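You operate a simulated robot arm through the tools that you are given. There is no shell and no other tool.

Carry out the task below with a simulated robot arm. There is one attempt and no reset: what you move stays moved.

Task
Take tank B off the manifold; feed both filters from the other tank.
Fine: Open valve 8, shut the tank's valve, open valve 3, shut valve 8; no set may starve, and the tanks never join.

It is judged by the outcome, as a careful person would: the job done as asked, and still so three seconds after it is handed in. It fails if anything else is knocked over, pushed out of place, dropped, spilled or broken.

Robot
A 7-joint arm with a two-finger parallel gripper, fixed in place. Base frame: the origin is at the foot of the arm, x ahead of it, y to its left, z up. Lengths are in mm, angles in degrees, forces in N, time in s.
With the tool pointing down near the work surface it reaches from about 100 to 900 mm from the base axis. Its first joint turns from -166.0 to 166.0 degrees. Payload 3.43 kg.
The tool frame sits at the grasp point between the pads (the TCP): z along the fingers, y along the line on which they close. The tips reach 30 mm beyond it. The gripper opens to 94 mm. The fingers are 28 mm wide and 10 mm thick; the gripper's body (50 by 96 mm) begins 55 mm behind the TCP.
Orientation is that of the tool frame in the base frame, as a unit quaternion [w, x, y, z]. With the fingers straight down and closing along the base's y, the tool's x points along the base's -x, its y along +y and its z along -z.

Tools
- The arm moves only by the tool nudge_tool. Its argument "commands" is a list of rows, each a list of 3 entries, a list of its own where there are three numbers: the shift along the base's x, y, z in units of 250 mm (1.0 is 250 mm), then the turn, a rotation vector about the base's x, y, z in units of 120 degrees (1.0 is 120 degrees), then the opening, from 0 (shut) to 1 (fully open). In form: [[[tx, ty, tz], [rx, ry, rz], jaw], ...]. A call has 1 to 20 rows; each row is the pose to reach, as a shift and turn from the pose commanded when the call began. A call with a number of a shift or a turn outside -1 to 1 is refused whole. Each row takes 0.2 s and may step no farther than 50 mm and 8.6 degrees from the row before; otherwise, or with a gripper value out of range, the whole call is refused. Where a pose cannot be reached the arm comes as near as it can. A force on the tool above 80 N (or 10 N above the force at the start of the call, whichever is more), or a blocked arm, ends the call early, and 0.2 s more pass. The fingers move at their own pace (about 45 mm/s each) and stop on an object; they squeeze with about 34 N. The grip force told is the motor's: it shows also when the fingers shut on nothing. Time passes only in rows, and 0.2 s behind the last, so rows that repeat a pose let the fingers close. It gives the time, the measured TCP pose, the force on the tool (base axes), the opening and the grip force at its end, in the units of the frame above (readings bear some noise), with the torque about the TCP (base axes, N m) and any sound that the robot's microphone picked up.
- Cameras (640 x 400 px; columns grow to the right, rows downward): "scene" is fixed at [50.9, -652.8, 1568.3]; the picture's right is [0.66, -0.75, 0.00], its down [-0.46, -0.40, -0.79] and it looks along [0.59, 0.52, -0.62] (base axes); focal length 292 px, centre (320, 200). "wrist" rides on the gripper at [76, 14, -102] in the tool frame; the picture's right is [-0.18, 0.98, 0.00], its down [-0.75, -0.14, -0.64] and it looks along [-0.63, -0.12, 0.77] (tool axes); focal length 243 px, centre (320, 200). There is no depth. A picture from a camera that has moved, and an enlarged one, comes with that camera's place and axes in the base frame and with its lens.
- grab_frame(camera): a new picture of that camera. No time passes.
- slide_trunk(by): slides the trunk up (or, below 0, down) by that many mm; the arm rides with it, the base frame stays. It gives what a move gives, with no picture.
- zoom(camera, box): a new picture of the part [left, top, right, bottom] of that camera's present view, enlarged. No time passes.
- job_done(): hands the job in; it is judged then, once.

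Nothing tells you positions but the pictures and the camera data. Unless the task says otherwise, let go and move clear before handing in.

The tools are called after "Request:" by a JSON object that holds its "fn" and its "kwargs". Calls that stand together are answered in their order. nudge_tool: Moves the arm, as the interface text tells. Its arguments: {"type":"object","properties":{"commands":{"type":"array","items":{"type":"array"}}},"required":["commands"]} The other tools are called the same way: slide_trunk (by) slides the trunk up or down; grab_frame (camera) takes a picture; zoom (camera, box) takes an enlarged picture of a part of a camera's view; job_done () hands the job in.

At the start:

```text
time_s: 0.0
position: [560.6, -84.5, 1329.1]
tool_rot: [0.0, 0.0, 1.0, 0.0]
wrist_force: [0.7, 0.3, -0.8]
moment: [0.0, 0.03, -0.01]
width: 94.3
gripper_force: 0.0
trunk travel left (down, up): [-375.0, 115.0]
```

scene: 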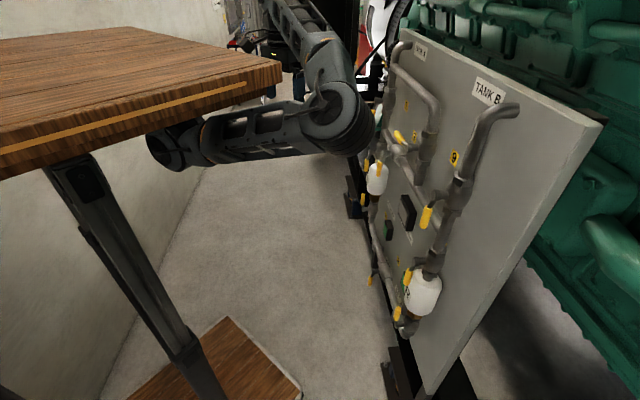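
wrist: 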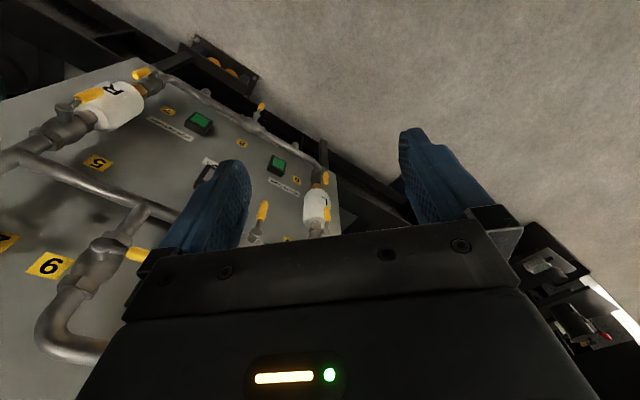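

I see an upright panel with pipes, yellow-handled valves with number tags, and two filters. I'll look closer before moving anything.

Request:
{"fn": "zoom", "kwargs": {"camera": "scene", "box": [340, 30, 540, 155]}}

Request:
{"fn": "zoom", "kwargs": {"camera": "scene", "box": [340, 120, 500, 220]}}

Request:
{"fn": "zoom", "kwargs": {"camera": "scene", "box": [340, 200, 500, 340]}}

Request:
{"fn": "zoom", "kwargs": {"camera": "wrist", "box": [0, 50, 350, 380]}}

```text
3.20 times, centred on (440, 92) of scene
camera zoom: at [50.9, -652.8, 1568.3], right [0.66, -0.75, 0.0], down [-0.46, -0.4, -0.79], along [0.59, 0.52, -0.62], focal length 933 px, centre (-64, 544)
```

zoom: 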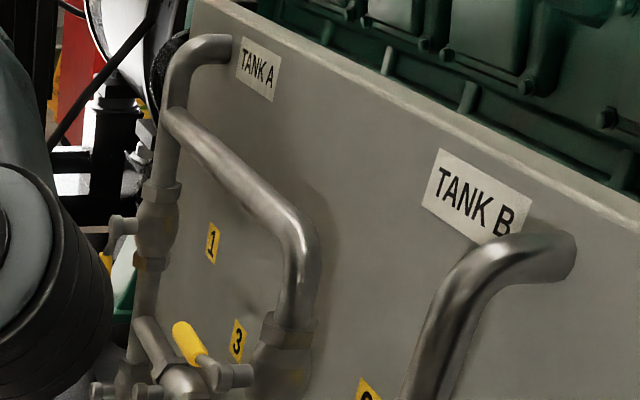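

```text
4.00 times, centred on (420, 170) of scene
camera zoom: at [50.9, -652.8, 1568.3], right [0.66, -0.75, 0.0], down [-0.46, -0.4, -0.79], along [0.59, 0.52, -0.62], focal length 1166 px, centre (-80, 320)
```

zoom: 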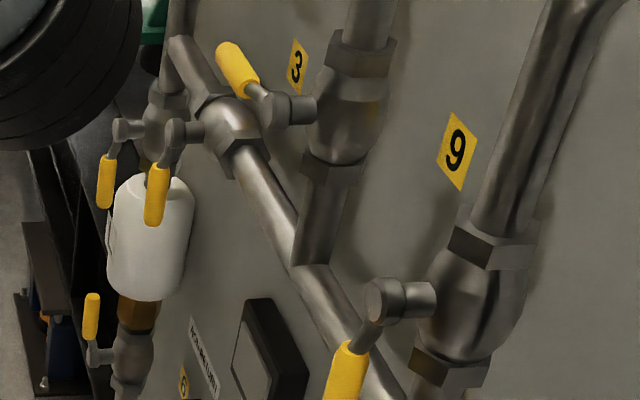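

```text
2.86 times, centred on (420, 270) of scene
camera zoom: at [50.9, -652.8, 1568.3], right [0.66, -0.75, 0.0], down [-0.46, -0.4, -0.79], along [0.59, 0.52, -0.62], focal length 833 px, centre (34, 0)
```

zoom: 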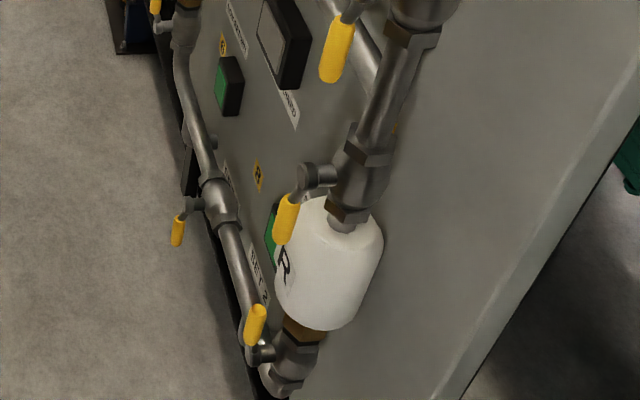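

```text
1.21 times, centred on (175, 215) of wrist
camera zoom: at [483.5, -71.2, 1432.7], right [0.18, 0.98, 0.0], down [0.75, -0.14, 0.64], along [0.63, -0.12, -0.77], focal length 294 px, centre (496, 182)
```

zoom: 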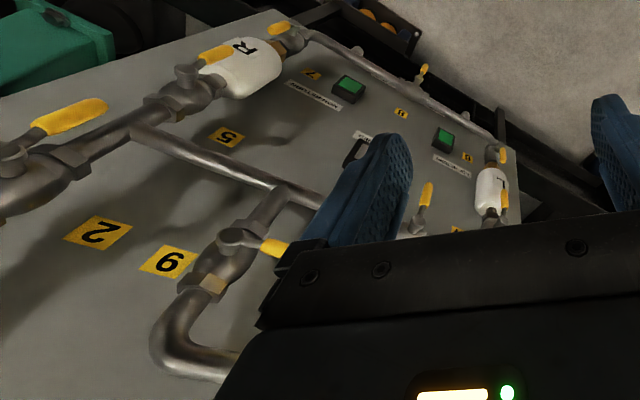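

The wrist view is upside-down relative to the panel; I need to read the tags properly, so I'm zooming in more tightly.

Request:
{"fn": "zoom", "kwargs": {"camera": "wrist", "box": [0, 200, 180, 380]}}

Request:
{"fn": "zoom", "kwargs": {"camera": "wrist", "box": [40, 50, 240, 180]}}

Request:
{"fn": "zoom", "kwargs": {"camera": "wrist", "box": [220, 80, 360, 250]}}

Request:
{"fn": "zoom", "kwargs": {"camera": "scene", "box": [345, 180, 425, 240]}}

Request:
{"fn": "zoom", "kwargs": {"camera": "scene", "box": [355, 235, 455, 335]}}

Request:
{"fn": "zoom", "kwargs": {"camera": "scene", "box": [360, 100, 440, 180]}}

```text
2.22 times, centred on (90, 290) of wrist
camera zoom: at [483.5, -71.2, 1432.7], right [0.18, 0.98, 0.0], down [0.75, -0.14, 0.64], along [0.63, -0.12, -0.77], focal length 539 px, centre (831, 0)
```

zoom: 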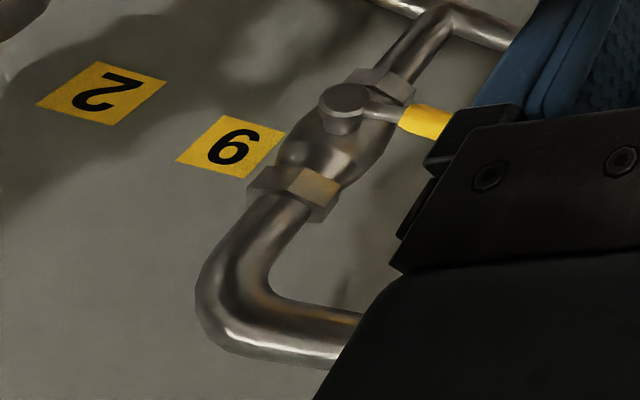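

```text
3.08 times, centred on (140, 115) of wrist
camera zoom: at [483.5, -71.2, 1432.7], right [0.18, 0.98, 0.0], down [0.75, -0.14, 0.64], along [0.63, -0.12, -0.77], focal length 746 px, centre (874, 462)
```

zoom: 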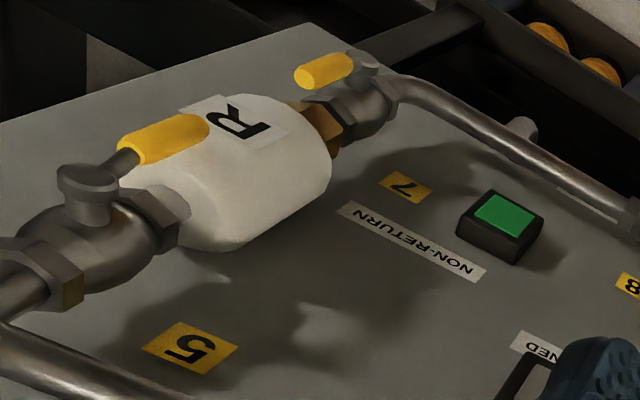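

```text
2.35 times, centred on (290, 165) of wrist
camera zoom: at [483.5, -71.2, 1432.7], right [0.18, 0.98, 0.0], down [0.75, -0.14, 0.64], along [0.63, -0.12, -0.77], focal length 571 px, centre (391, 282)
```

zoom: 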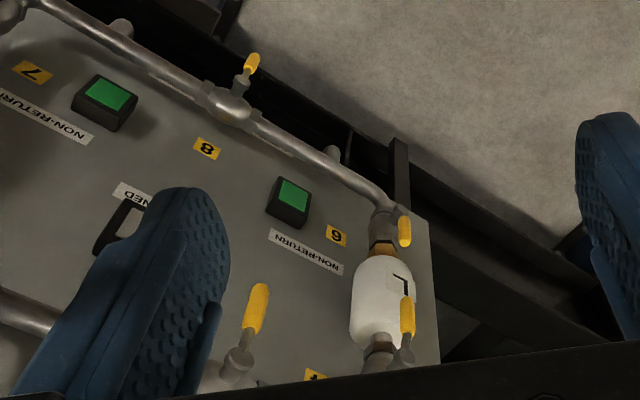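

```text
6.67 times, centred on (385, 210) of scene
camera zoom: at [50.9, -652.8, 1568.3], right [0.66, -0.75, 0.0], down [-0.46, -0.4, -0.79], along [0.59, 0.52, -0.62], focal length 1944 px, centre (-113, 133)
```

zoom: 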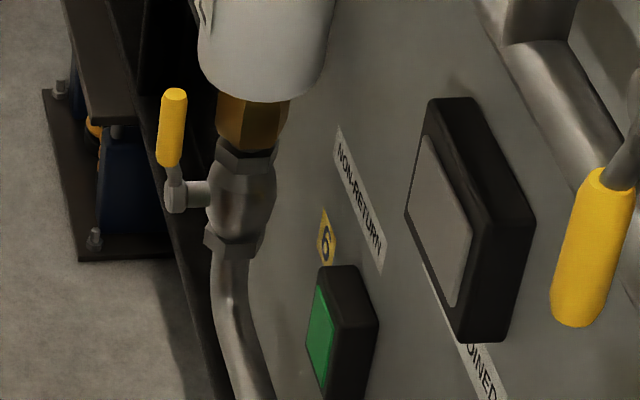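

```text
4.00 times, centred on (405, 285) of scene
camera zoom: at [50.9, -652.8, 1568.3], right [0.66, -0.75, 0.0], down [-0.46, -0.4, -0.79], along [0.59, 0.52, -0.62], focal length 1166 px, centre (-20, -140)
```

zoom: 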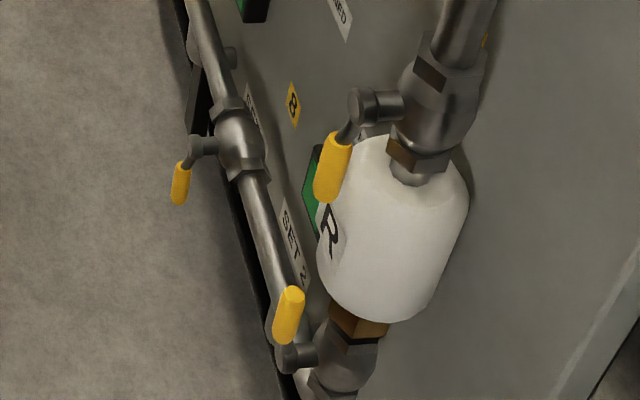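

```text
5.00 times, centred on (400, 140) of scene
camera zoom: at [50.9, -652.8, 1568.3], right [0.66, -0.75, 0.0], down [-0.46, -0.4, -0.79], along [0.59, 0.52, -0.62], focal length 1458 px, centre (-80, 500)
```

zoom: 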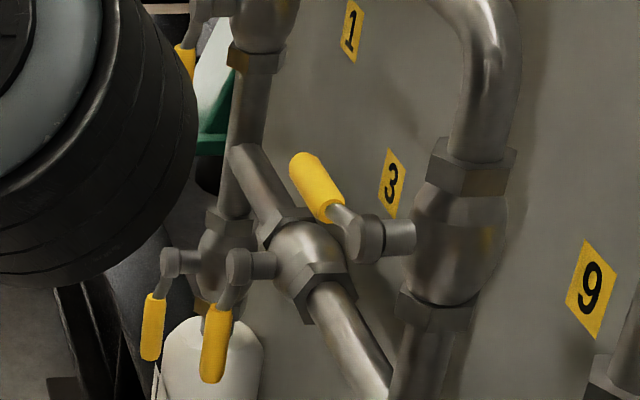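

Tags and valves triangulate to a vertical panel about 855 mm out at 45° to my right. Tag 3 belongs to the header valve on the left, the middle drop valve is 9, and Tank B's riser valve is 2. Next I check the arm's surroundings before moving.

Request:
{"fn": "zoom", "kwargs": {"camera": "scene", "box": [140, 0, 400, 180]}}

Request:
{"fn": "grab_frame", "kwargs": {"camera": "scene"}}

```text
2.22 times, centred on (270, 90) of scene
camera zoom: at [50.9, -652.8, 1568.3], right [0.66, -0.75, 0.0], down [-0.46, -0.4, -0.79], along [0.59, 0.52, -0.62], focal length 648 px, centre (431, 444)
```

zoom: 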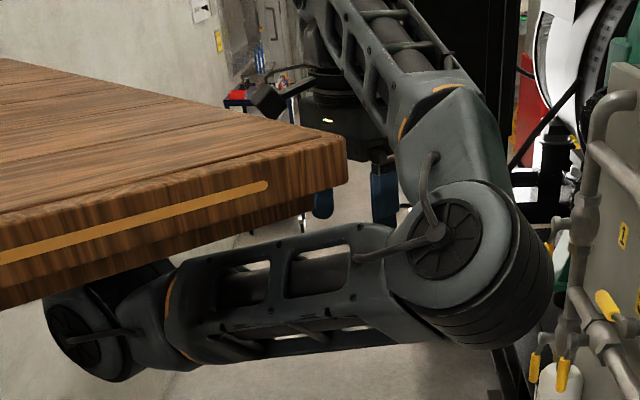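

```text
taken
```

scene: 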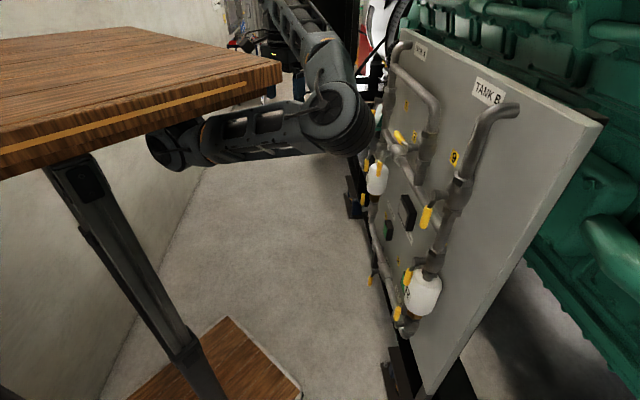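

The arm is crowded by a wooden structure near x≤375 at z≈1430, with the panel ahead-right. I'll start turning the tool toward the panel in a half step, moving slightly toward it, and then check.

Request:
{"fn": "nudge_tool", "kwargs": {"commands": [[[0.04, -0.035, -0.02], [-0.0225, -0.0595, -0.0225], 0.4], [[0.08, -0.07, -0.04], [-0.045, -0.119, -0.045], 0.4], [[0.12, -0.105, -0.06], [-0.0674, -0.1786, -0.0674], 0.4], [[0.16, -0.14, -0.08], [-0.0898, -0.2381, -0.0898], 0.4], [[0.2, -0.175, -0.1], [-0.1123, -0.2977, -0.1123], 0.4], [[0.24, -0.21, -0.12], [-0.1348, -0.3572, -0.1348], 0.4]]}}

Request:
{"fn": "grab_frame", "kwargs": {"camera": "scene"}}

Request:
{"fn": "grab_frame", "kwargs": {"camera": "wrist"}}

```text
time_s: 1.4
position: [639.5, -141.9, 1316.5]
tool_rot: [0.363, 0.138, 0.911, -0.137]
wrist_force: [1.1, 0.3, 0.8]
moment: [0.0, 0.01, 0.03]
width: 37.7
gripper_force: 0.0
out of reach, approached as far as the arm can: row 5, 6
trunk travel left (down, up): [-375.0, 115.0]
```

```text
taken
```

scene: 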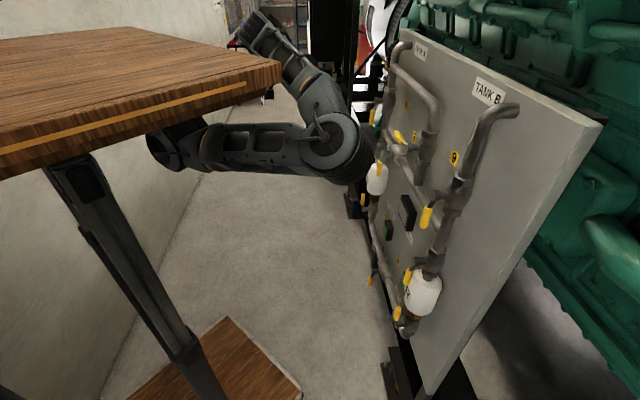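

```text
taken
camera wrist: at [525.8, -82.6, 1333.3], right [0.47, 0.88, -0.02], down [0.08, -0.02, 1.0], along [0.88, -0.47, -0.08], focal length 243 px, centre (320, 200)
```

wrist: 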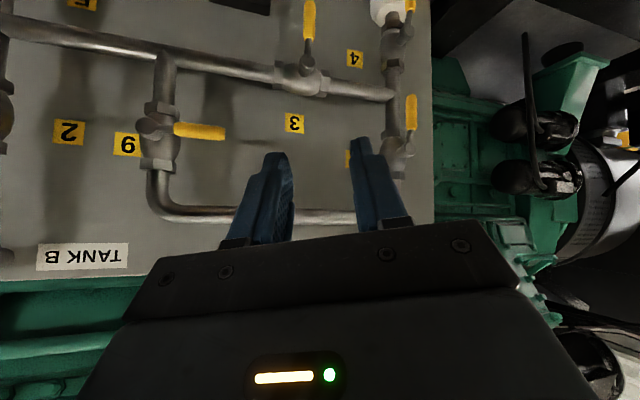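

The panel is clearly readable now: valve 3 is the header valve (lever down, shut), 9 is the middle drop valve (shut), and tag 3 sits right above its header valve. The first work is valve 8, low down, so I'll lower the trunk part way and look again.

Request:
{"fn": "slide_trunk", "kwargs": {"by": -150}}

Request:
{"fn": "grab_frame", "kwargs": {"camera": "scene"}}

Request:
{"fn": "grab_frame", "kwargs": {"camera": "wrist"}}

```text
time_s: 3.1
position: [639.2, -141.6, 1167.3]
tool_rot: [0.362, 0.138, 0.912, -0.137]
wrist_force: [-0.6, 0.2, 1.0]
moment: [0.0, -0.02, 0.0]
width: 37.7
gripper_force: 0.0
trunk travel left (down, up): [-225.0, 265.0]
```

```text
taken
```

scene: 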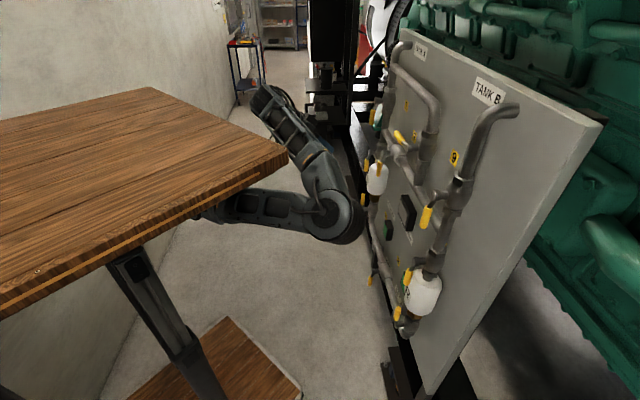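

```text
taken
camera wrist: at [525.8, -82.5, 1183.5], right [0.47, 0.88, -0.02], down [0.08, -0.02, 1.0], along [0.88, -0.47, -0.08], focal length 243 px, centre (320, 200)
```

wrist: 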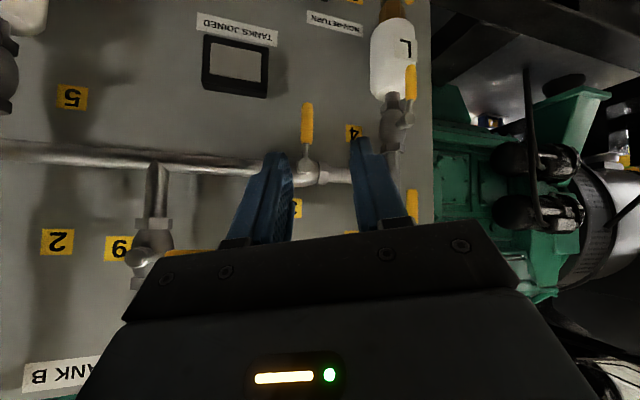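

The wooden top is part of the trunk (it moved with it), so the arm hangs from it. I'll complete the turn to horizontal facing the panel while shifting right and down, staying about 190 mm off the panel.

Request:
{"fn": "nudge_tool", "kwargs": {"commands": [[[0.02, -0.065, -0.045], [-0.0225, -0.0595, -0.0225], 0.4], [[0.04, -0.13, -0.09], [-0.045, -0.119, -0.045], 0.4], [[0.06, -0.195, -0.135], [-0.0674, -0.1786, -0.0674], 0.4], [[0.08, -0.26, -0.18], [-0.0898, -0.2381, -0.0898], 0.4], [[0.1, -0.325, -0.225], [-0.1123, -0.2977, -0.1123], 0.4], [[0.12, -0.39, -0.27], [-0.1348, -0.3572, -0.1348], 0.4]]}}

Request:
{"fn": "grab_frame", "kwargs": {"camera": "scene"}}

Request:
{"fn": "grab_frame", "kwargs": {"camera": "wrist"}}

```text
time_s: 4.5
position: [725.5, -261.9, 1097.1]
tool_rot: [0.661, 0.25, 0.662, -0.25]
wrist_force: [-0.4, -0.3, -0.2]
moment: [0.0, 0.0, -0.02]
width: 37.8
gripper_force: 0.0
out of reach, approached as far as the arm can: row 1, 2, 3, 4, 5, 6
trunk travel left (down, up): [-225.0, 265.0]
```

```text
taken
```

scene: 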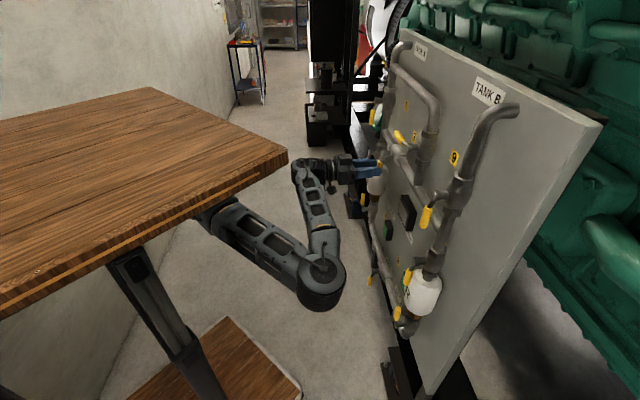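

```text
taken
camera wrist: at [657.3, -185.1, 1021.2], right [0.65, 0.74, 0.18], down [-0.58, 0.32, 0.75], along [0.5, -0.6, 0.63], focal length 243 px, centre (320, 200)
```

wrist: 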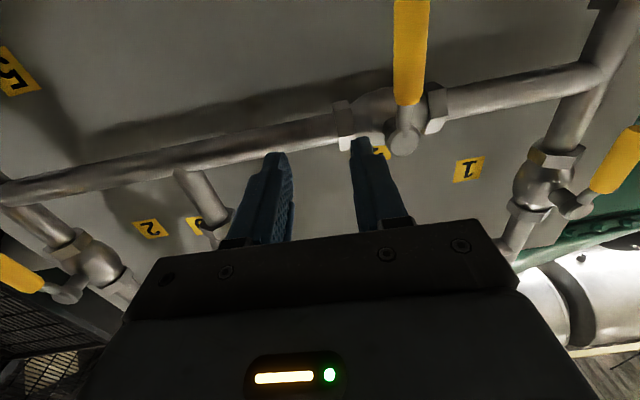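

The tool now faces the panel horizontally with the tips roughly 108 mm off it, closer than I asked because of the arm's folding limit. I'll try backing away and to the right to see what it can do.

Request:
{"fn": "nudge_tool", "kwargs": {"commands": [[[-0.06, -0.04, 0.0], [0, 0, 0], 0.4], [[-0.12, -0.08, 0.0], [0, 0, 0], 0.4]]}}

```text
time_s: 5.2
position: [711.1, -290.5, 1095.8]
tool_rot: [0.661, 0.25, 0.662, -0.249]
wrist_force: [0.5, -0.2, -0.9]
moment: [0.01, -0.01, -0.03]
width: 37.5
gripper_force: 0.0
out of reach, approached as far as the arm can: row 1, 2
trunk travel left (down, up): [-225.0, 265.0]
```

The arm slides along a minimum-reach limit. Lowering the tool relative to the trunk should relax it, so I'll move down while pulling back.

Request:
{"fn": "nudge_tool", "kwargs": {"commands": [[[-0.02, 0.0, -0.12], [0, 0, 0], 0.4], [[-0.04, 0.0, -0.24], [0, 0, 0], 0.4], [[-0.08, 0.02, -0.36], [0, 0, 0], 0.4], [[-0.12, 0.04, -0.48], [0, 0, 0], 0.4], [[-0.16, 0.06, -0.6], [0, 0, 0], 0.4]]}}

Request:
{"fn": "grab_frame", "kwargs": {"camera": "scene"}}

Request:
{"fn": "grab_frame", "kwargs": {"camera": "wrist"}}

```text
time_s: 6.3
position: [671.1, -279.5, 945.9]
tool_rot: [0.661, 0.25, 0.661, -0.251]
wrist_force: [-0.6, 0.5, -1.5]
moment: [-0.07, -0.06, -0.05]
width: 37.7
gripper_force: 0.0
trunk travel left (down, up): [-225.0, 265.0]
```

```text
taken
```

scene: 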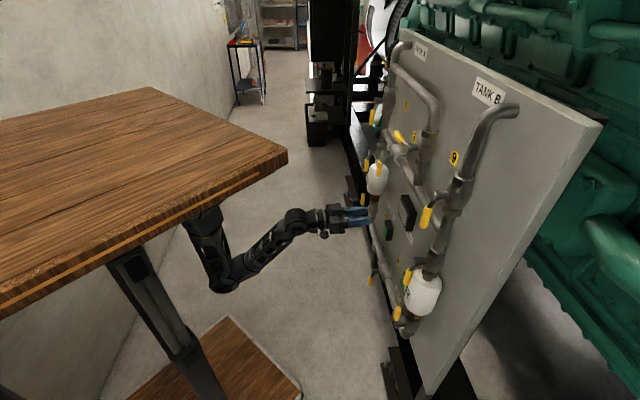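

```text
taken
camera wrist: at [602.5, -201.9, 869.3], right [0.65, 0.74, 0.18], down [-0.57, 0.32, 0.75], along [0.5, -0.59, 0.63], focal length 243 px, centre (320, 200)
```

wrist: 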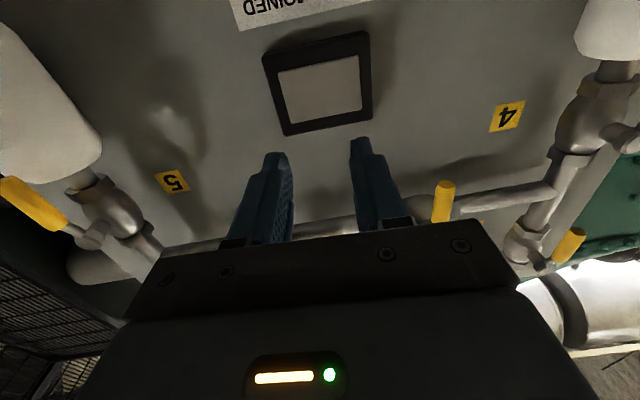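

Now fully reachable: TCP is 167 mm off the panel, in front of the gap between the risers. I'll lower the trunk the rest of the way to work on valve 8.

Request:
{"fn": "slide_trunk", "kwargs": {"by": -225}}

Request:
{"fn": "grab_frame", "kwargs": {"camera": "scene"}}

Request:
{"fn": "grab_frame", "kwargs": {"camera": "wrist"}}

```text
time_s: 8.7
position: [671.2, -279.1, 720.3]
tool_rot: [0.661, 0.251, 0.662, -0.25]
wrist_force: [-1.2, 0.2, 0.3]
moment: [-0.02, 0.0, -0.03]
width: 37.6
gripper_force: 0.1
trunk travel left (down, up): [0.0, 490.0]
```

```text
taken
```

scene: 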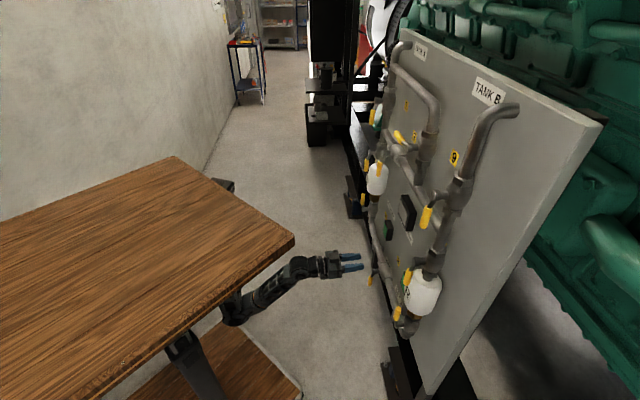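

```text
taken
camera wrist: at [602.5, -201.6, 644.0], right [0.65, 0.74, 0.18], down [-0.57, 0.32, 0.75], along [0.5, -0.6, 0.63], focal length 243 px, centre (320, 200)
```

wrist: 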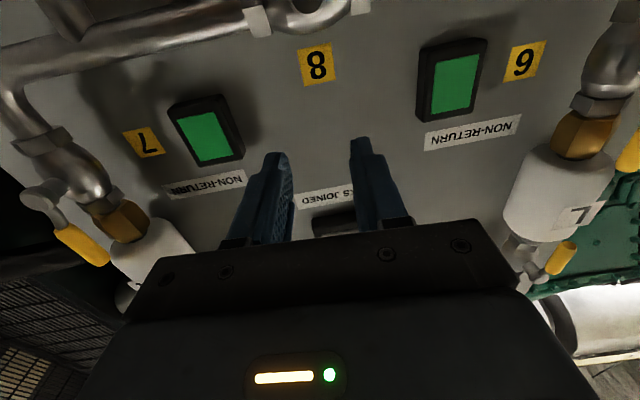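

Both set lamps are green and valve 8's tag is right ahead. I'll move down about 100 mm to view its lever, keeping clear of it.

Request:
{"fn": "nudge_tool", "kwargs": {"commands": [[[-0.03, 0.025, -0.15], [0, 0, 0], 0.4], [[-0.06, 0.05, -0.3], [0, 0, 0], 0.4], [[-0.09, 0.075, -0.44], [0, 0, 0], 0.4]]}}

Request:
{"fn": "grab_frame", "kwargs": {"camera": "wrist"}}

Request:
{"fn": "zoom", "kwargs": {"camera": "scene", "box": [300, 220, 460, 320]}}

```text
time_s: 9.5
position: [648.6, -262.2, 608.8]
tool_rot: [0.662, 0.249, 0.661, -0.25]
wrist_force: [0.1, 0.0, 0.4]
moment: [0.0, 0.0, -0.02]
width: 37.5
gripper_force: 0.1
trunk travel left (down, up): [0.0, 490.0]
```

```text
taken
camera wrist: at [579.6, -185.2, 533.6], right [0.65, 0.74, 0.18], down [-0.57, 0.32, 0.75], along [0.5, -0.6, 0.63], focal length 243 px, centre (320, 200)
```

wrist: 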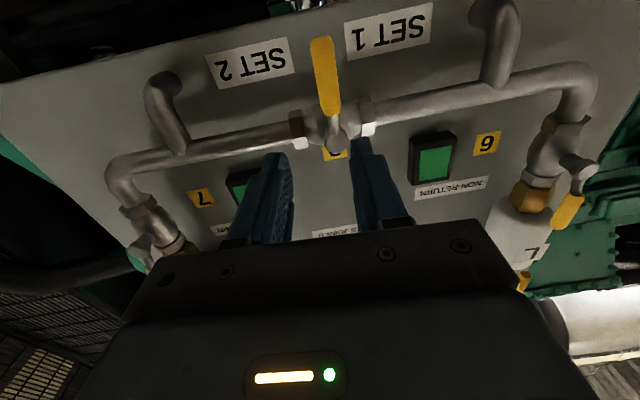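

```text
4.00 times, centred on (380, 270) of scene
camera zoom: at [50.9, -652.8, 1568.3], right [0.66, -0.75, 0.0], down [-0.46, -0.4, -0.79], along [0.59, 0.52, -0.62], focal length 1166 px, centre (80, -80)
```

zoom: 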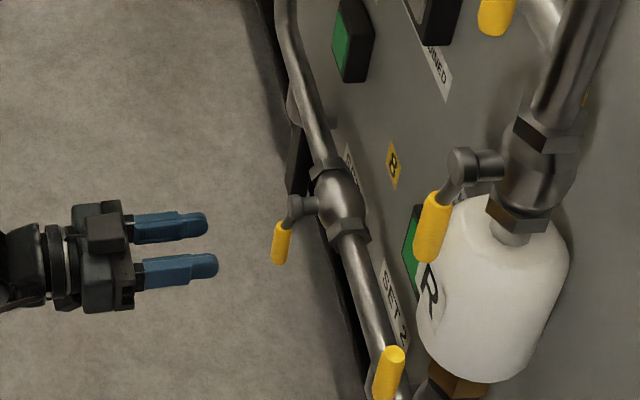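

Valve 8's lever triangulates cleanly: it hangs down from about z 633 to 558, roughly 95 mm off the panel. I'll line the open fingers up in front of it.

Request:
{"fn": "nudge_tool", "kwargs": {"commands": [[[0.07, -0.04, -0.06], [0, 0, 0], 0.55], [[0.144, -0.078, -0.123], [0, 0, 0], 0.55], [[0.144, -0.078, -0.123], [0, 0, 0], 0.55]]}}

Request:
{"fn": "grab_frame", "kwargs": {"camera": "wrist"}}

Request:
{"fn": "zoom", "kwargs": {"camera": "scene", "box": [300, 220, 460, 320]}}

```text
time_s: 10.3
position: [683.7, -279.6, 578.6]
tool_rot: [0.661, 0.25, 0.662, -0.249]
wrist_force: [-0.5, 0.0, -0.4]
moment: [-0.02, -0.01, -0.01]
width: 51.8
gripper_force: 0.2
trunk travel left (down, up): [0.0, 490.0]
```

```text
taken
camera wrist: at [615.7, -202.8, 502.8], right [0.65, 0.74, 0.18], down [-0.57, 0.32, 0.75], along [0.5, -0.6, 0.63], focal length 243 px, centre (320, 200)
```

wrist: 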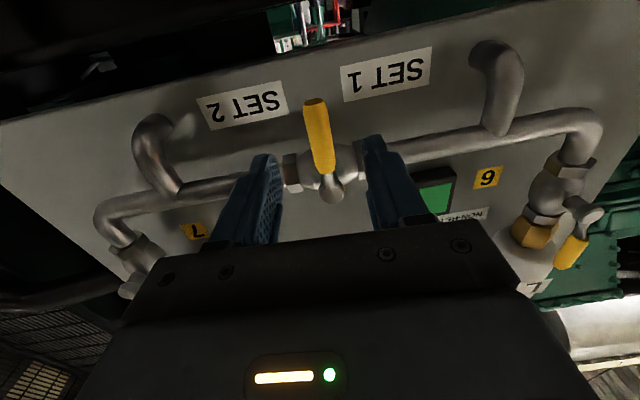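

```text
4.00 times, centred on (380, 270) of scene
camera zoom: at [50.9, -652.8, 1568.3], right [0.66, -0.75, 0.0], down [-0.46, -0.4, -0.79], along [0.59, 0.52, -0.62], focal length 1166 px, centre (80, -80)
```

zoom: 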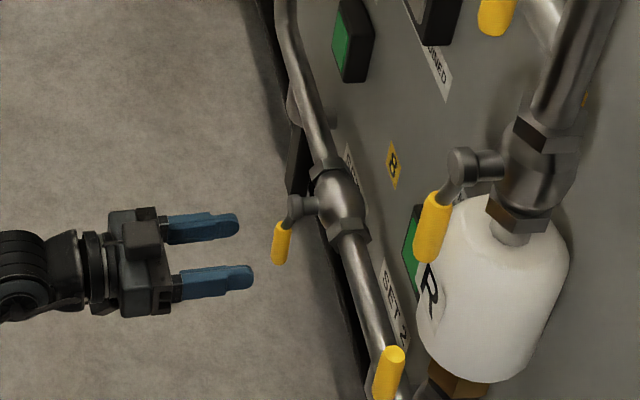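

Aligned: the lever is centred between the fingers and about 30 mm beyond the tips. I'll advance 48 mm so the fingers straddle it, without gripping yet.

Request:
{"fn": "nudge_tool", "kwargs": {"commands": [[[0.05, -0.044, 0.0], [0, 0, 0], 0.55], [[0.1, -0.088, 0.0], [0, 0, 0], 0.55], [[0.14, -0.13, 0.0], [0, 0, 0], 0.55]]}}

Request:
{"fn": "grab_frame", "kwargs": {"camera": "wrist"}}

Request:
{"fn": "zoom", "kwargs": {"camera": "scene", "box": [300, 220, 460, 320]}}

```text
time_s: 11.1
position: [720.0, -311.3, 577.2]
tool_rot: [0.661, 0.25, 0.662, -0.249]
wrist_force: [1.1, 0.3, -0.4]
moment: [0.01, 0.02, -0.03]
width: 51.9
gripper_force: 0.0
trunk travel left (down, up): [0.0, 490.0]
```

```text
taken
camera wrist: at [651.9, -234.4, 501.7], right [0.65, 0.74, 0.18], down [-0.57, 0.32, 0.75], along [0.5, -0.6, 0.63], focal length 243 px, centre (320, 200)
```

wrist: 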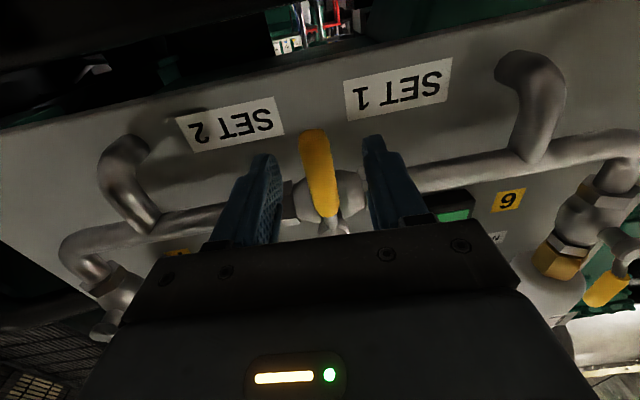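

```text
4.00 times, centred on (380, 270) of scene
camera zoom: at [50.9, -652.8, 1568.3], right [0.66, -0.75, 0.0], down [-0.46, -0.4, -0.79], along [0.59, 0.52, -0.62], focal length 1166 px, centre (80, -80)
```

zoom: 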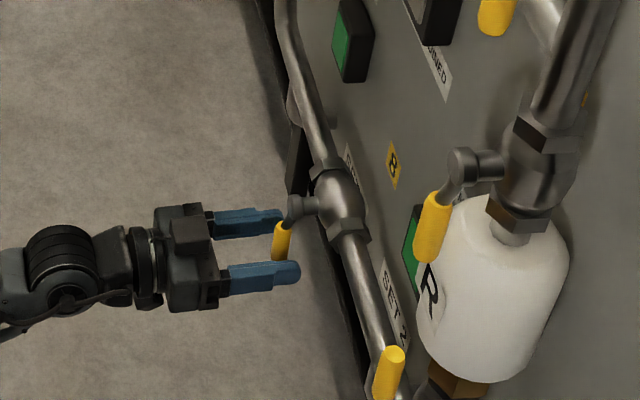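

The fingers straddle the lever. I'll close on it and test a small 15° turn in the expected opening direction (lever toward the right as seen facing the panel).

Request:
{"fn": "nudge_tool", "kwargs": {"commands": [[[0, 0, 0], [0, 0, 0], 0.1], [[0, 0, 0], [0, 0, 0], 0.1], [[0, 0, 0], [0, 0, 0], 0.1]]}}

Request:
{"fn": "nudge_tool", "kwargs": {"commands": [[[-0.0193, -0.0219, 0.0019], [-0.0468, 0.0413, 0], 0.1], [[-0.0383, -0.0434, 0.0076], [-0.0936, 0.0826, 0], 0.1]]}}

Request:
{"fn": "grab_frame", "kwargs": {"camera": "wrist"}}

Request:
{"fn": "zoom", "kwargs": {"camera": "scene", "box": [300, 220, 460, 320]}}

```text
time_s: 11.9
position: [719.6, -311.4, 577.2]
tool_rot: [0.661, 0.25, 0.662, -0.25]
wrist_force: [2.3, -1.3, 0.2]
moment: [0.1, 0.11, 0.0]
width: 15.2
gripper_force: 31.0
trunk travel left (down, up): [0.0, 490.0]
```

```text
time_s: 12.5
position: [718.0, -312.6, 579.0]
tool_rot: [0.627, 0.156, 0.69, -0.325]
wrist_force: [63.4, 26.9, -4.1]
moment: [0.94, -1.12, 1.0]
width: 21.7
gripper_force: 45.9
trunk travel left (down, up): [0.0, 490.0]
```

```text
taken
camera wrist: at [634.6, -252.6, 502.1], right [0.64, 0.76, -0.07], down [-0.45, 0.46, 0.77], along [0.62, -0.46, 0.64], focal length 243 px, centre (320, 200)
```

wrist: 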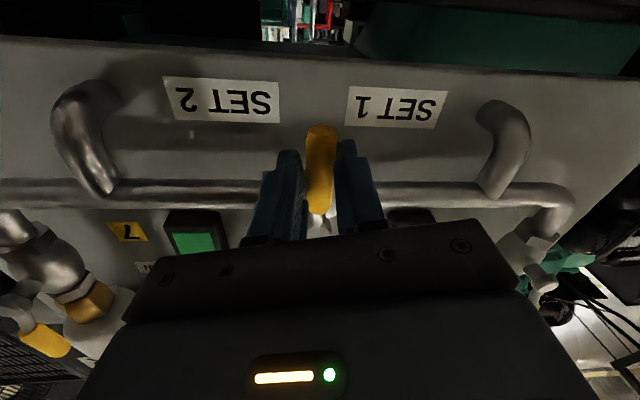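

```text
4.00 times, centred on (380, 270) of scene
camera zoom: at [50.9, -652.8, 1568.3], right [0.66, -0.75, 0.0], down [-0.46, -0.4, -0.79], along [0.59, 0.52, -0.62], focal length 1166 px, centre (80, -80)
```

zoom: 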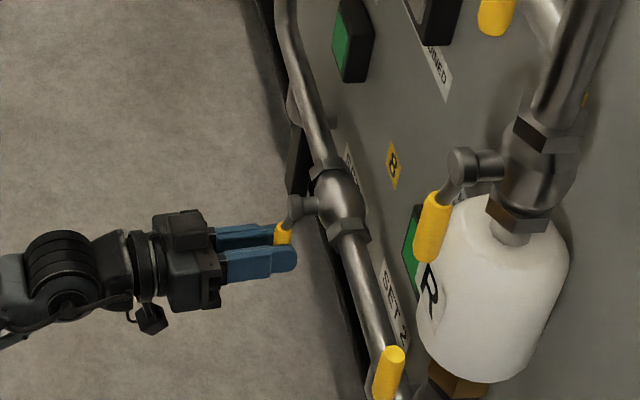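

That direction is blocked (about 62 N and no lever movement), so this lever is on its stop. I'll return to the neutral pose first.

Request:
{"fn": "nudge_tool", "kwargs": {"commands": [[[0.019, 0.0215, -0.0057], [0.0468, -0.0413, 0], 0.1], [[0.0383, 0.0434, -0.0076], [0.0936, -0.0826, 0], 0.1]]}}

Request:
{"fn": "grab_frame", "kwargs": {"camera": "wrist"}}

```text
time_s: 13.1
position: [718.8, -311.0, 578.2]
tool_rot: [0.659, 0.251, 0.663, -0.252]
wrist_force: [9.1, 20.8, -12.9]
moment: [-0.43, 0.27, 0.37]
width: 15.2
gripper_force: 44.5
trunk travel left (down, up): [0.0, 490.0]
```

```text
taken
camera wrist: at [650.1, -233.9, 502.1], right [0.65, 0.74, 0.18], down [-0.57, 0.32, 0.76], along [0.5, -0.6, 0.63], focal length 243 px, centre (320, 200)
```

wrist: 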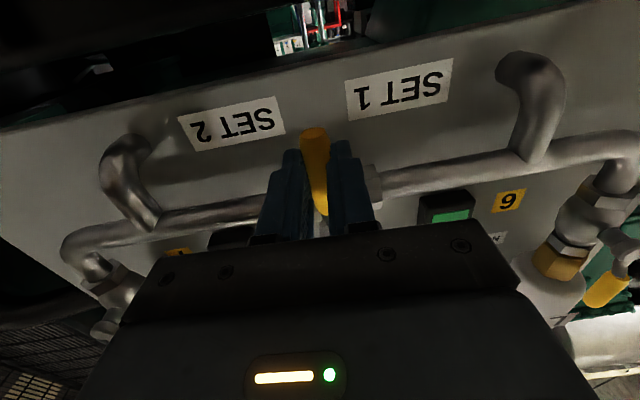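

Back at neutral. Now I'll try a 15° turn the other way (lever tip toward the left).

Request:
{"fn": "nudge_tool", "kwargs": {"commands": [[[0.0193, 0.0219, 0.0019], [0.0468, -0.0413, 0], 0.1], [[0.0383, 0.0434, 0.0076], [0.0936, -0.0826, 0], 0.1]]}}

Request:
{"fn": "grab_frame", "kwargs": {"camera": "wrist"}}

Request:
{"fn": "zoom", "kwargs": {"camera": "scene", "box": [300, 220, 460, 320]}}

```text
time_s: 13.7
position: [729.0, -299.7, 579.6]
tool_rot: [0.687, 0.335, 0.624, -0.162]
wrist_force: [11.4, 16.9, -14.3]
moment: [-1.16, 0.28, 0.18]
width: 15.3
gripper_force: 45.5
trunk travel left (down, up): [0.0, 490.0]
```

```text
taken
camera wrist: at [674.0, -208.6, 510.5], right [0.6, 0.68, 0.43], down [-0.7, 0.17, 0.69], along [0.39, -0.72, 0.58], focal length 243 px, centre (320, 200)
```

wrist: 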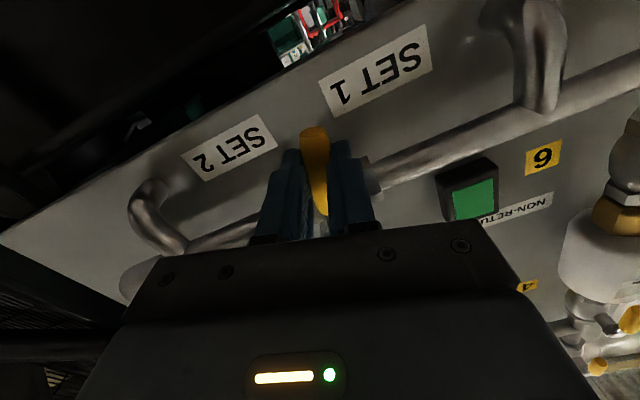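

```text
4.00 times, centred on (380, 270) of scene
camera zoom: at [50.9, -652.8, 1568.3], right [0.66, -0.75, 0.0], down [-0.46, -0.4, -0.79], along [0.59, 0.52, -0.62], focal length 1166 px, centre (80, -80)
```

zoom: 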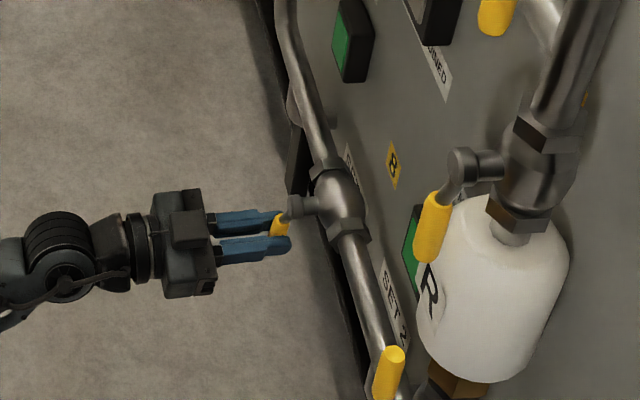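

The lever moves freely this way (toward the left, clockwise facing the panel). I'll continue the arc in 30° chunks, watching the force.

Request:
{"fn": "nudge_tool", "kwargs": {"commands": [[[0.0183, 0.0208, 0.0094], [0.0468, -0.0413, 0], 0.1], [[0.0357, 0.0405, 0.0224], [0.0936, -0.0826, 0], 0.1], [[0.0518, 0.0587, 0.0386], [0.1404, -0.1239, 0], 0.1], [[0.0664, 0.0752, 0.058], [0.1872, -0.1652, 0], 0.1]]}}

Request:
{"fn": "grab_frame", "kwargs": {"camera": "wrist"}}

Request:
{"fn": "zoom", "kwargs": {"camera": "scene", "box": [300, 220, 460, 320]}}

```text
time_s: 14.7
position: [747.9, -281.9, 595.9]
tool_rot: [0.708, 0.483, 0.515, 0.024]
wrist_force: [32.3, 13.8, -4.6]
moment: [-1.11, 0.76, 0.3]
width: 15.9
gripper_force: 44.6
trunk travel left (down, up): [0.0, 490.0]
```

```text
taken
camera wrist: at [711.7, -167.7, 551.7], right [0.37, 0.43, 0.83], down [-0.9, -0.05, 0.43], along [0.23, -0.9, 0.36], focal length 243 px, centre (320, 200)
```

wrist: 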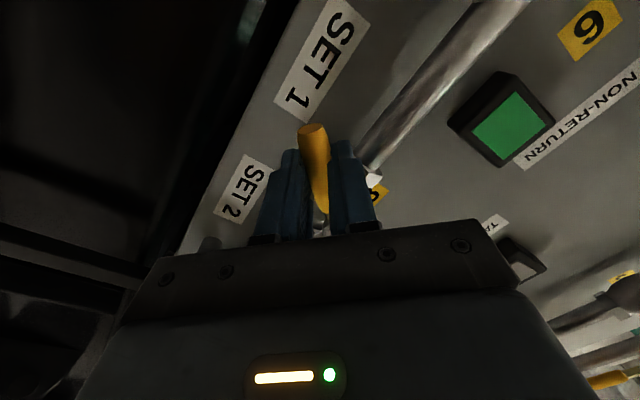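

```text
4.00 times, centred on (380, 270) of scene
camera zoom: at [50.9, -652.8, 1568.3], right [0.66, -0.75, 0.0], down [-0.46, -0.4, -0.79], along [0.59, 0.52, -0.62], focal length 1166 px, centre (80, -80)
```

zoom: 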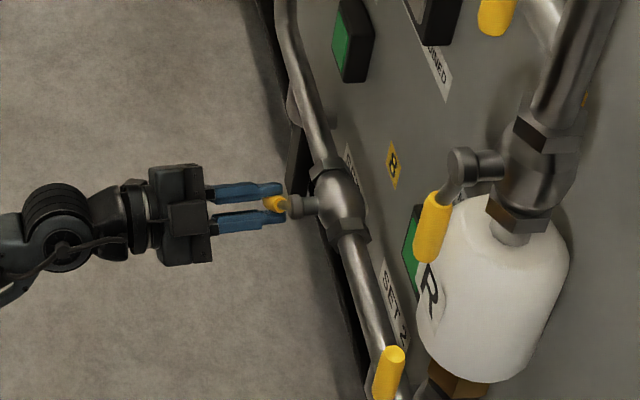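

The lever is at about 45° with moderate forces. Continuing the arc to 75°.

Request:
{"fn": "nudge_tool", "kwargs": {"commands": [[[0.0128, 0.0145, 0.022], [0.0468, -0.0413, 0], 0.1], [[0.0235, 0.0267, 0.0464], [0.0936, -0.0826, 0], 0.1], [[0.0321, 0.0364, 0.0727], [0.1404, -0.1239, 0], 0.1], [[0.0383, 0.0434, 0.1004], [0.1872, -0.1652, 0], 0.1]]}}

Request:
{"fn": "grab_frame", "kwargs": {"camera": "wrist"}}

Request:
{"fn": "zoom", "kwargs": {"camera": "scene", "box": [300, 200, 460, 300]}}

```text
time_s: 15.7
position: [756.3, -270.2, 622.2]
tool_rot: [0.679, 0.598, 0.373, 0.207]
wrist_force: [15.1, 23.7, 14.7]
moment: [-1.22, 0.65, 0.29]
width: 15.9
gripper_force: 44.8
trunk travel left (down, up): [0.0, 490.0]
```

```text
taken
camera wrist: at [729.2, -146.4, 616.4], right [0.05, 0.06, 1.0], down [-0.99, -0.15, 0.05], along [0.16, -0.99, 0.05], focal length 243 px, centre (320, 200)
```

wrist: 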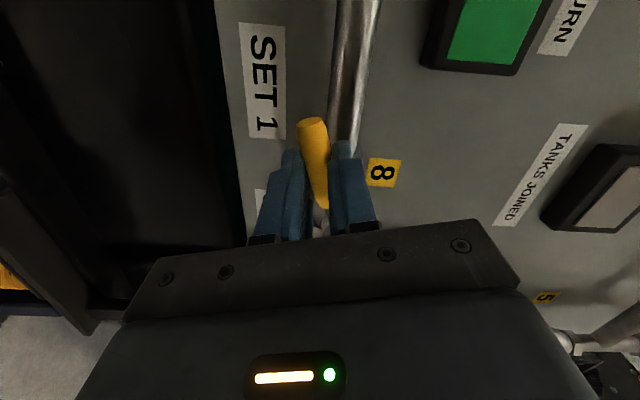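

```text
4.00 times, centred on (380, 250) of scene
camera zoom: at [50.9, -652.8, 1568.3], right [0.66, -0.75, 0.0], down [-0.46, -0.4, -0.79], along [0.59, 0.52, -0.62], focal length 1166 px, centre (80, 0)
```

zoom: 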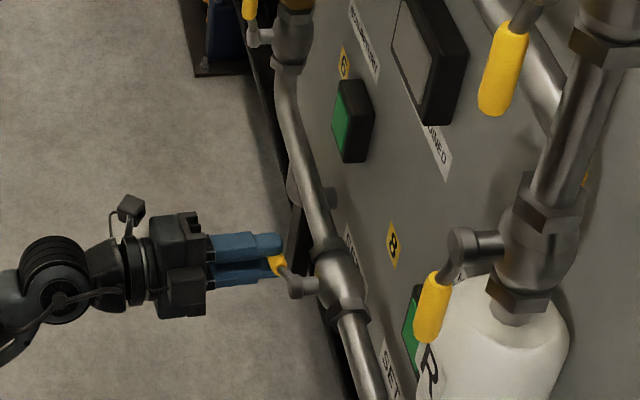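

Lever at about 75°. Continuing to 90°, which should put it on its open stop.

Request:
{"fn": "nudge_tool", "kwargs": {"commands": [[[0.0038, 0.0043, 0.0288], [0.0468, -0.0413, 0], 0.1], [[0.0051, 0.0057, 0.058], [0.0936, -0.0826, 0], 0.1]]}}

Request:
{"fn": "grab_frame", "kwargs": {"camera": "wrist"}}

Request:
{"fn": "zoom", "kwargs": {"camera": "scene", "box": [300, 200, 460, 300]}}

```text
time_s: 16.3
position: [757.5, -269.3, 637.2]
tool_rot: [0.647, 0.641, 0.292, 0.293]
wrist_force: [21.8, 17.1, 21.8]
moment: [-1.29, 0.58, 0.42]
width: 16.2
gripper_force: 44.9
trunk travel left (down, up): [0.0, 490.0]
```

```text
taken
camera wrist: at [729.9, -145.7, 651.5], right [-0.13, -0.13, 0.98], down [-0.98, -0.15, -0.15], along [0.16, -0.98, -0.11], focal length 243 px, centre (320, 200)
```

wrist: 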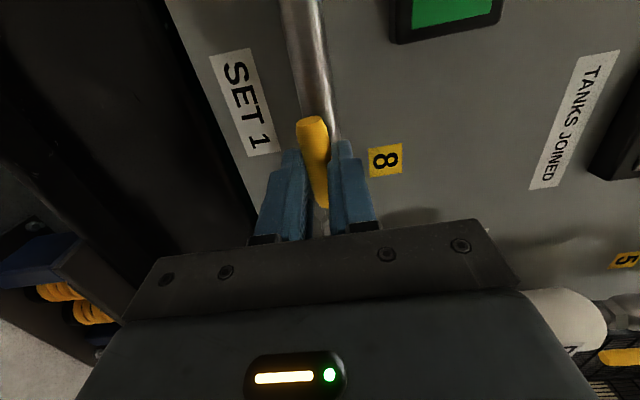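

```text
4.00 times, centred on (380, 250) of scene
camera zoom: at [50.9, -652.8, 1568.3], right [0.66, -0.75, 0.0], down [-0.46, -0.4, -0.79], along [0.59, 0.52, -0.62], focal length 1166 px, centre (80, 0)
```

zoom: 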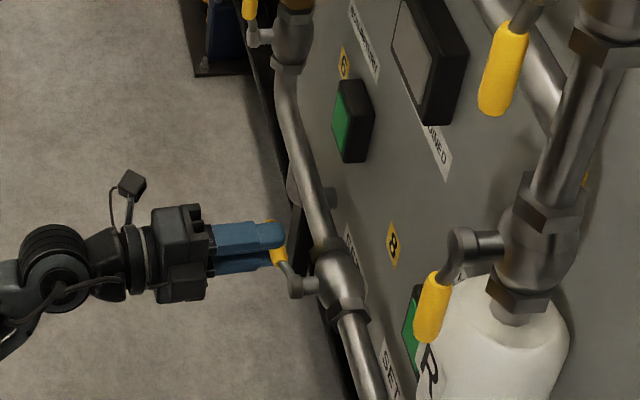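

Roughly 90° now, without a clear stop yet. I'll nudge a few more degrees to feel for the stop.

Request:
{"fn": "nudge_tool", "kwargs": {"commands": [[[0.0, 0.0, 0.012], [0.0187, -0.0165, 0], 0.1], [[0.0, 0.0, 0.024], [0.0374, -0.033, 0], 0.1]]}}

Request:
{"fn": "grab_frame", "kwargs": {"camera": "wrist"}}

```text
time_s: 16.9
position: [758.5, -269.8, 640.2]
tool_rot: [0.629, 0.658, 0.258, 0.324]
wrist_force: [12.3, 15.2, 11.5]
moment: [-1.21, 0.8, 0.75]
width: 17.5
gripper_force: 45.2
trunk travel left (down, up): [0.0, 490.0]
```

```text
taken
camera wrist: at [728.8, -147.4, 662.8], right [-0.19, -0.21, 0.96], down [-0.97, -0.13, -0.22], along [0.17, -0.97, -0.18], focal length 243 px, centre (320, 200)
```

wrist: 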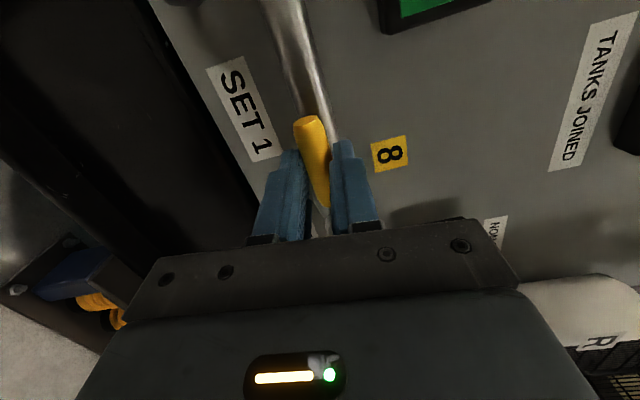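

The jaws started to spread and lever stopped following, so it has reached its open stop. I'll open the jaws and back straight out.

Request:
{"fn": "nudge_tool", "kwargs": {"commands": [[[0, 0, -0.012], [-0.0187, 0.0165, 0], 0.55], [[0, 0, -0.012], [-0.0187, 0.0165, 0], 0.55], [[0, 0, -0.012], [-0.0187, 0.0165, 0], 0.55], [[-0.09, 0.08, -0.012], [-0.0187, 0.0165, 0], 0.55], [[-0.18, 0.159, -0.012], [-0.0187, 0.0165, 0], 0.55], [[-0.22, 0.194, -0.012], [-0.0187, 0.0165, 0], 0.55]]}}

Request:
{"fn": "grab_frame", "kwargs": {"camera": "wrist"}}

Request:
{"fn": "zoom", "kwargs": {"camera": "scene", "box": [300, 200, 460, 300]}}

```text
time_s: 18.3
position: [702.4, -220.7, 638.1]
tool_rot: [0.637, 0.652, 0.274, 0.307]
wrist_force: [0.4, -0.7, 0.7]
moment: [0.0, -0.01, 0.05]
width: 51.5
gripper_force: 0.0
trunk travel left (down, up): [0.0, 490.0]
```

```text
taken
camera wrist: at [674.7, -98.4, 657.5], right [-0.16, -0.17, 0.97], down [-0.97, -0.13, -0.18], along [0.16, -0.98, -0.15], focal length 243 px, centre (320, 200)
```

wrist: 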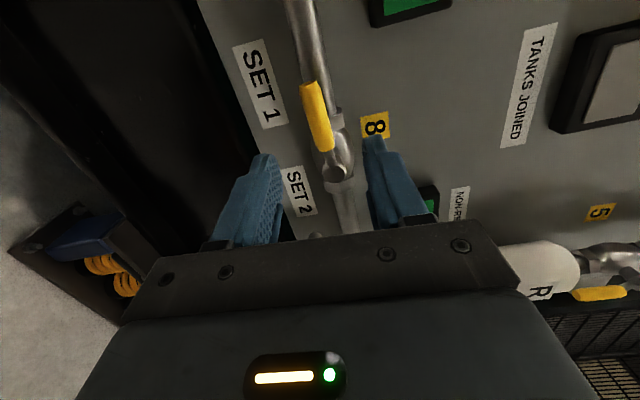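

```text
4.00 times, centred on (380, 250) of scene
camera zoom: at [50.9, -652.8, 1568.3], right [0.66, -0.75, 0.0], down [-0.46, -0.4, -0.79], along [0.59, 0.52, -0.62], focal length 1166 px, centre (80, 0)
```

zoom: 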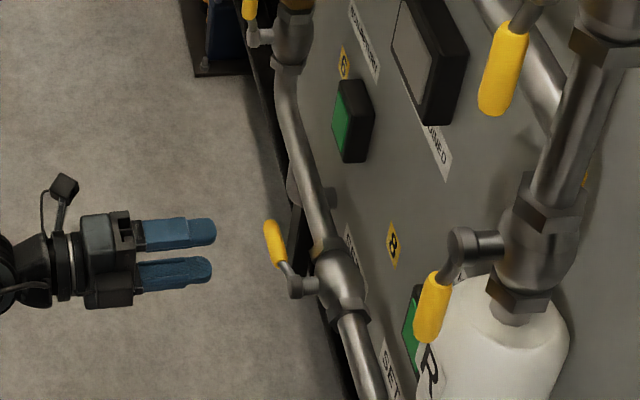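

Valve 8's lever is now in line with its pipe, pointing left: open, and both set lamps are still green. Next is valve 2, the Tank B riser valve, so I'll roll the tool back upright while staying clear of the panel.

Request:
{"fn": "nudge_tool", "kwargs": {"commands": [[[0, 0, 0.02], [-0.0484, 0.0427, 0], 0.5], [[0, 0, 0.04], [-0.0968, 0.0854, 0], 0.5], [[0, 0, 0.06], [-0.1452, 0.1281, 0], 0.5], [[0, 0, 0.08], [-0.1936, 0.1708, 0], 0.5], [[0, 0, 0.1], [-0.242, 0.2135, 0], 0.5], [[0, 0, 0.12], [-0.2904, 0.2562, 0], 0.5], [[0, 0, 0.14], [-0.3388, 0.2989, 0], 0.5], [[0, 0, 0.16], [-0.3872, 0.3416, 0], 0.5], [[0, 0, 0.18], [-0.4356, 0.3843, 0], 0.5], [[0, 0, 0.2], [-0.484, 0.427, 0], 0.5], [[0, 0, 0.22], [-0.5324, 0.4697, 0], 0.5], [[0, 0, 0.24], [-0.5808, 0.5124, 0], 0.5]]}}

Request:
{"fn": "slide_trunk", "kwargs": {"by": 400}}

Request:
{"fn": "grab_frame", "kwargs": {"camera": "scene"}}

Request:
{"fn": "grab_frame", "kwargs": {"camera": "wrist"}}

```text
time_s: 20.9
position: [701.9, -222.1, 697.1]
tool_rot: [0.66, 0.248, 0.663, -0.251]
wrist_force: [-0.5, -1.3, -0.1]
moment: [-0.02, -0.03, 0.04]
width: 46.9
gripper_force: 0.0
trunk travel left (down, up): [0.0, 490.0]
```

```text
time_s: 24.8
position: [702.4, -222.4, 1097.1]
tool_rot: [0.661, 0.248, 0.663, -0.249]
wrist_force: [0.1, -0.3, -0.4]
moment: [-0.02, 0.0, -0.05]
width: 47.1
gripper_force: 0.1
trunk travel left (down, up): [-400.0, 90.0]
```

```text
taken
```

scene: 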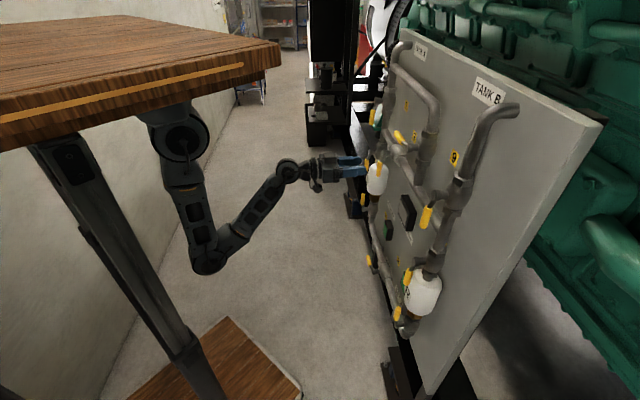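

```text
taken
camera wrist: at [633.4, -145.2, 1021.8], right [0.65, 0.74, 0.18], down [-0.57, 0.32, 0.75], along [0.5, -0.6, 0.63], focal length 243 px, centre (320, 200)
```

wrist: 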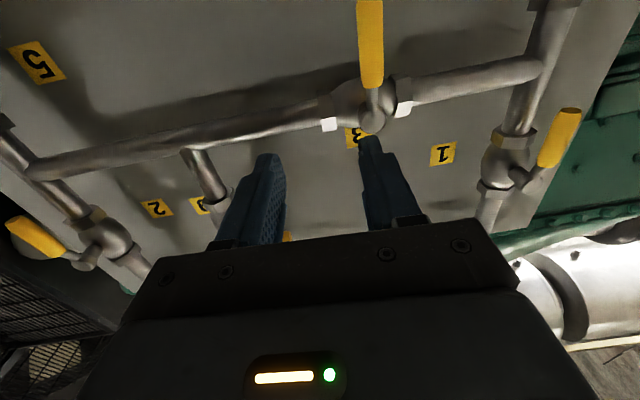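

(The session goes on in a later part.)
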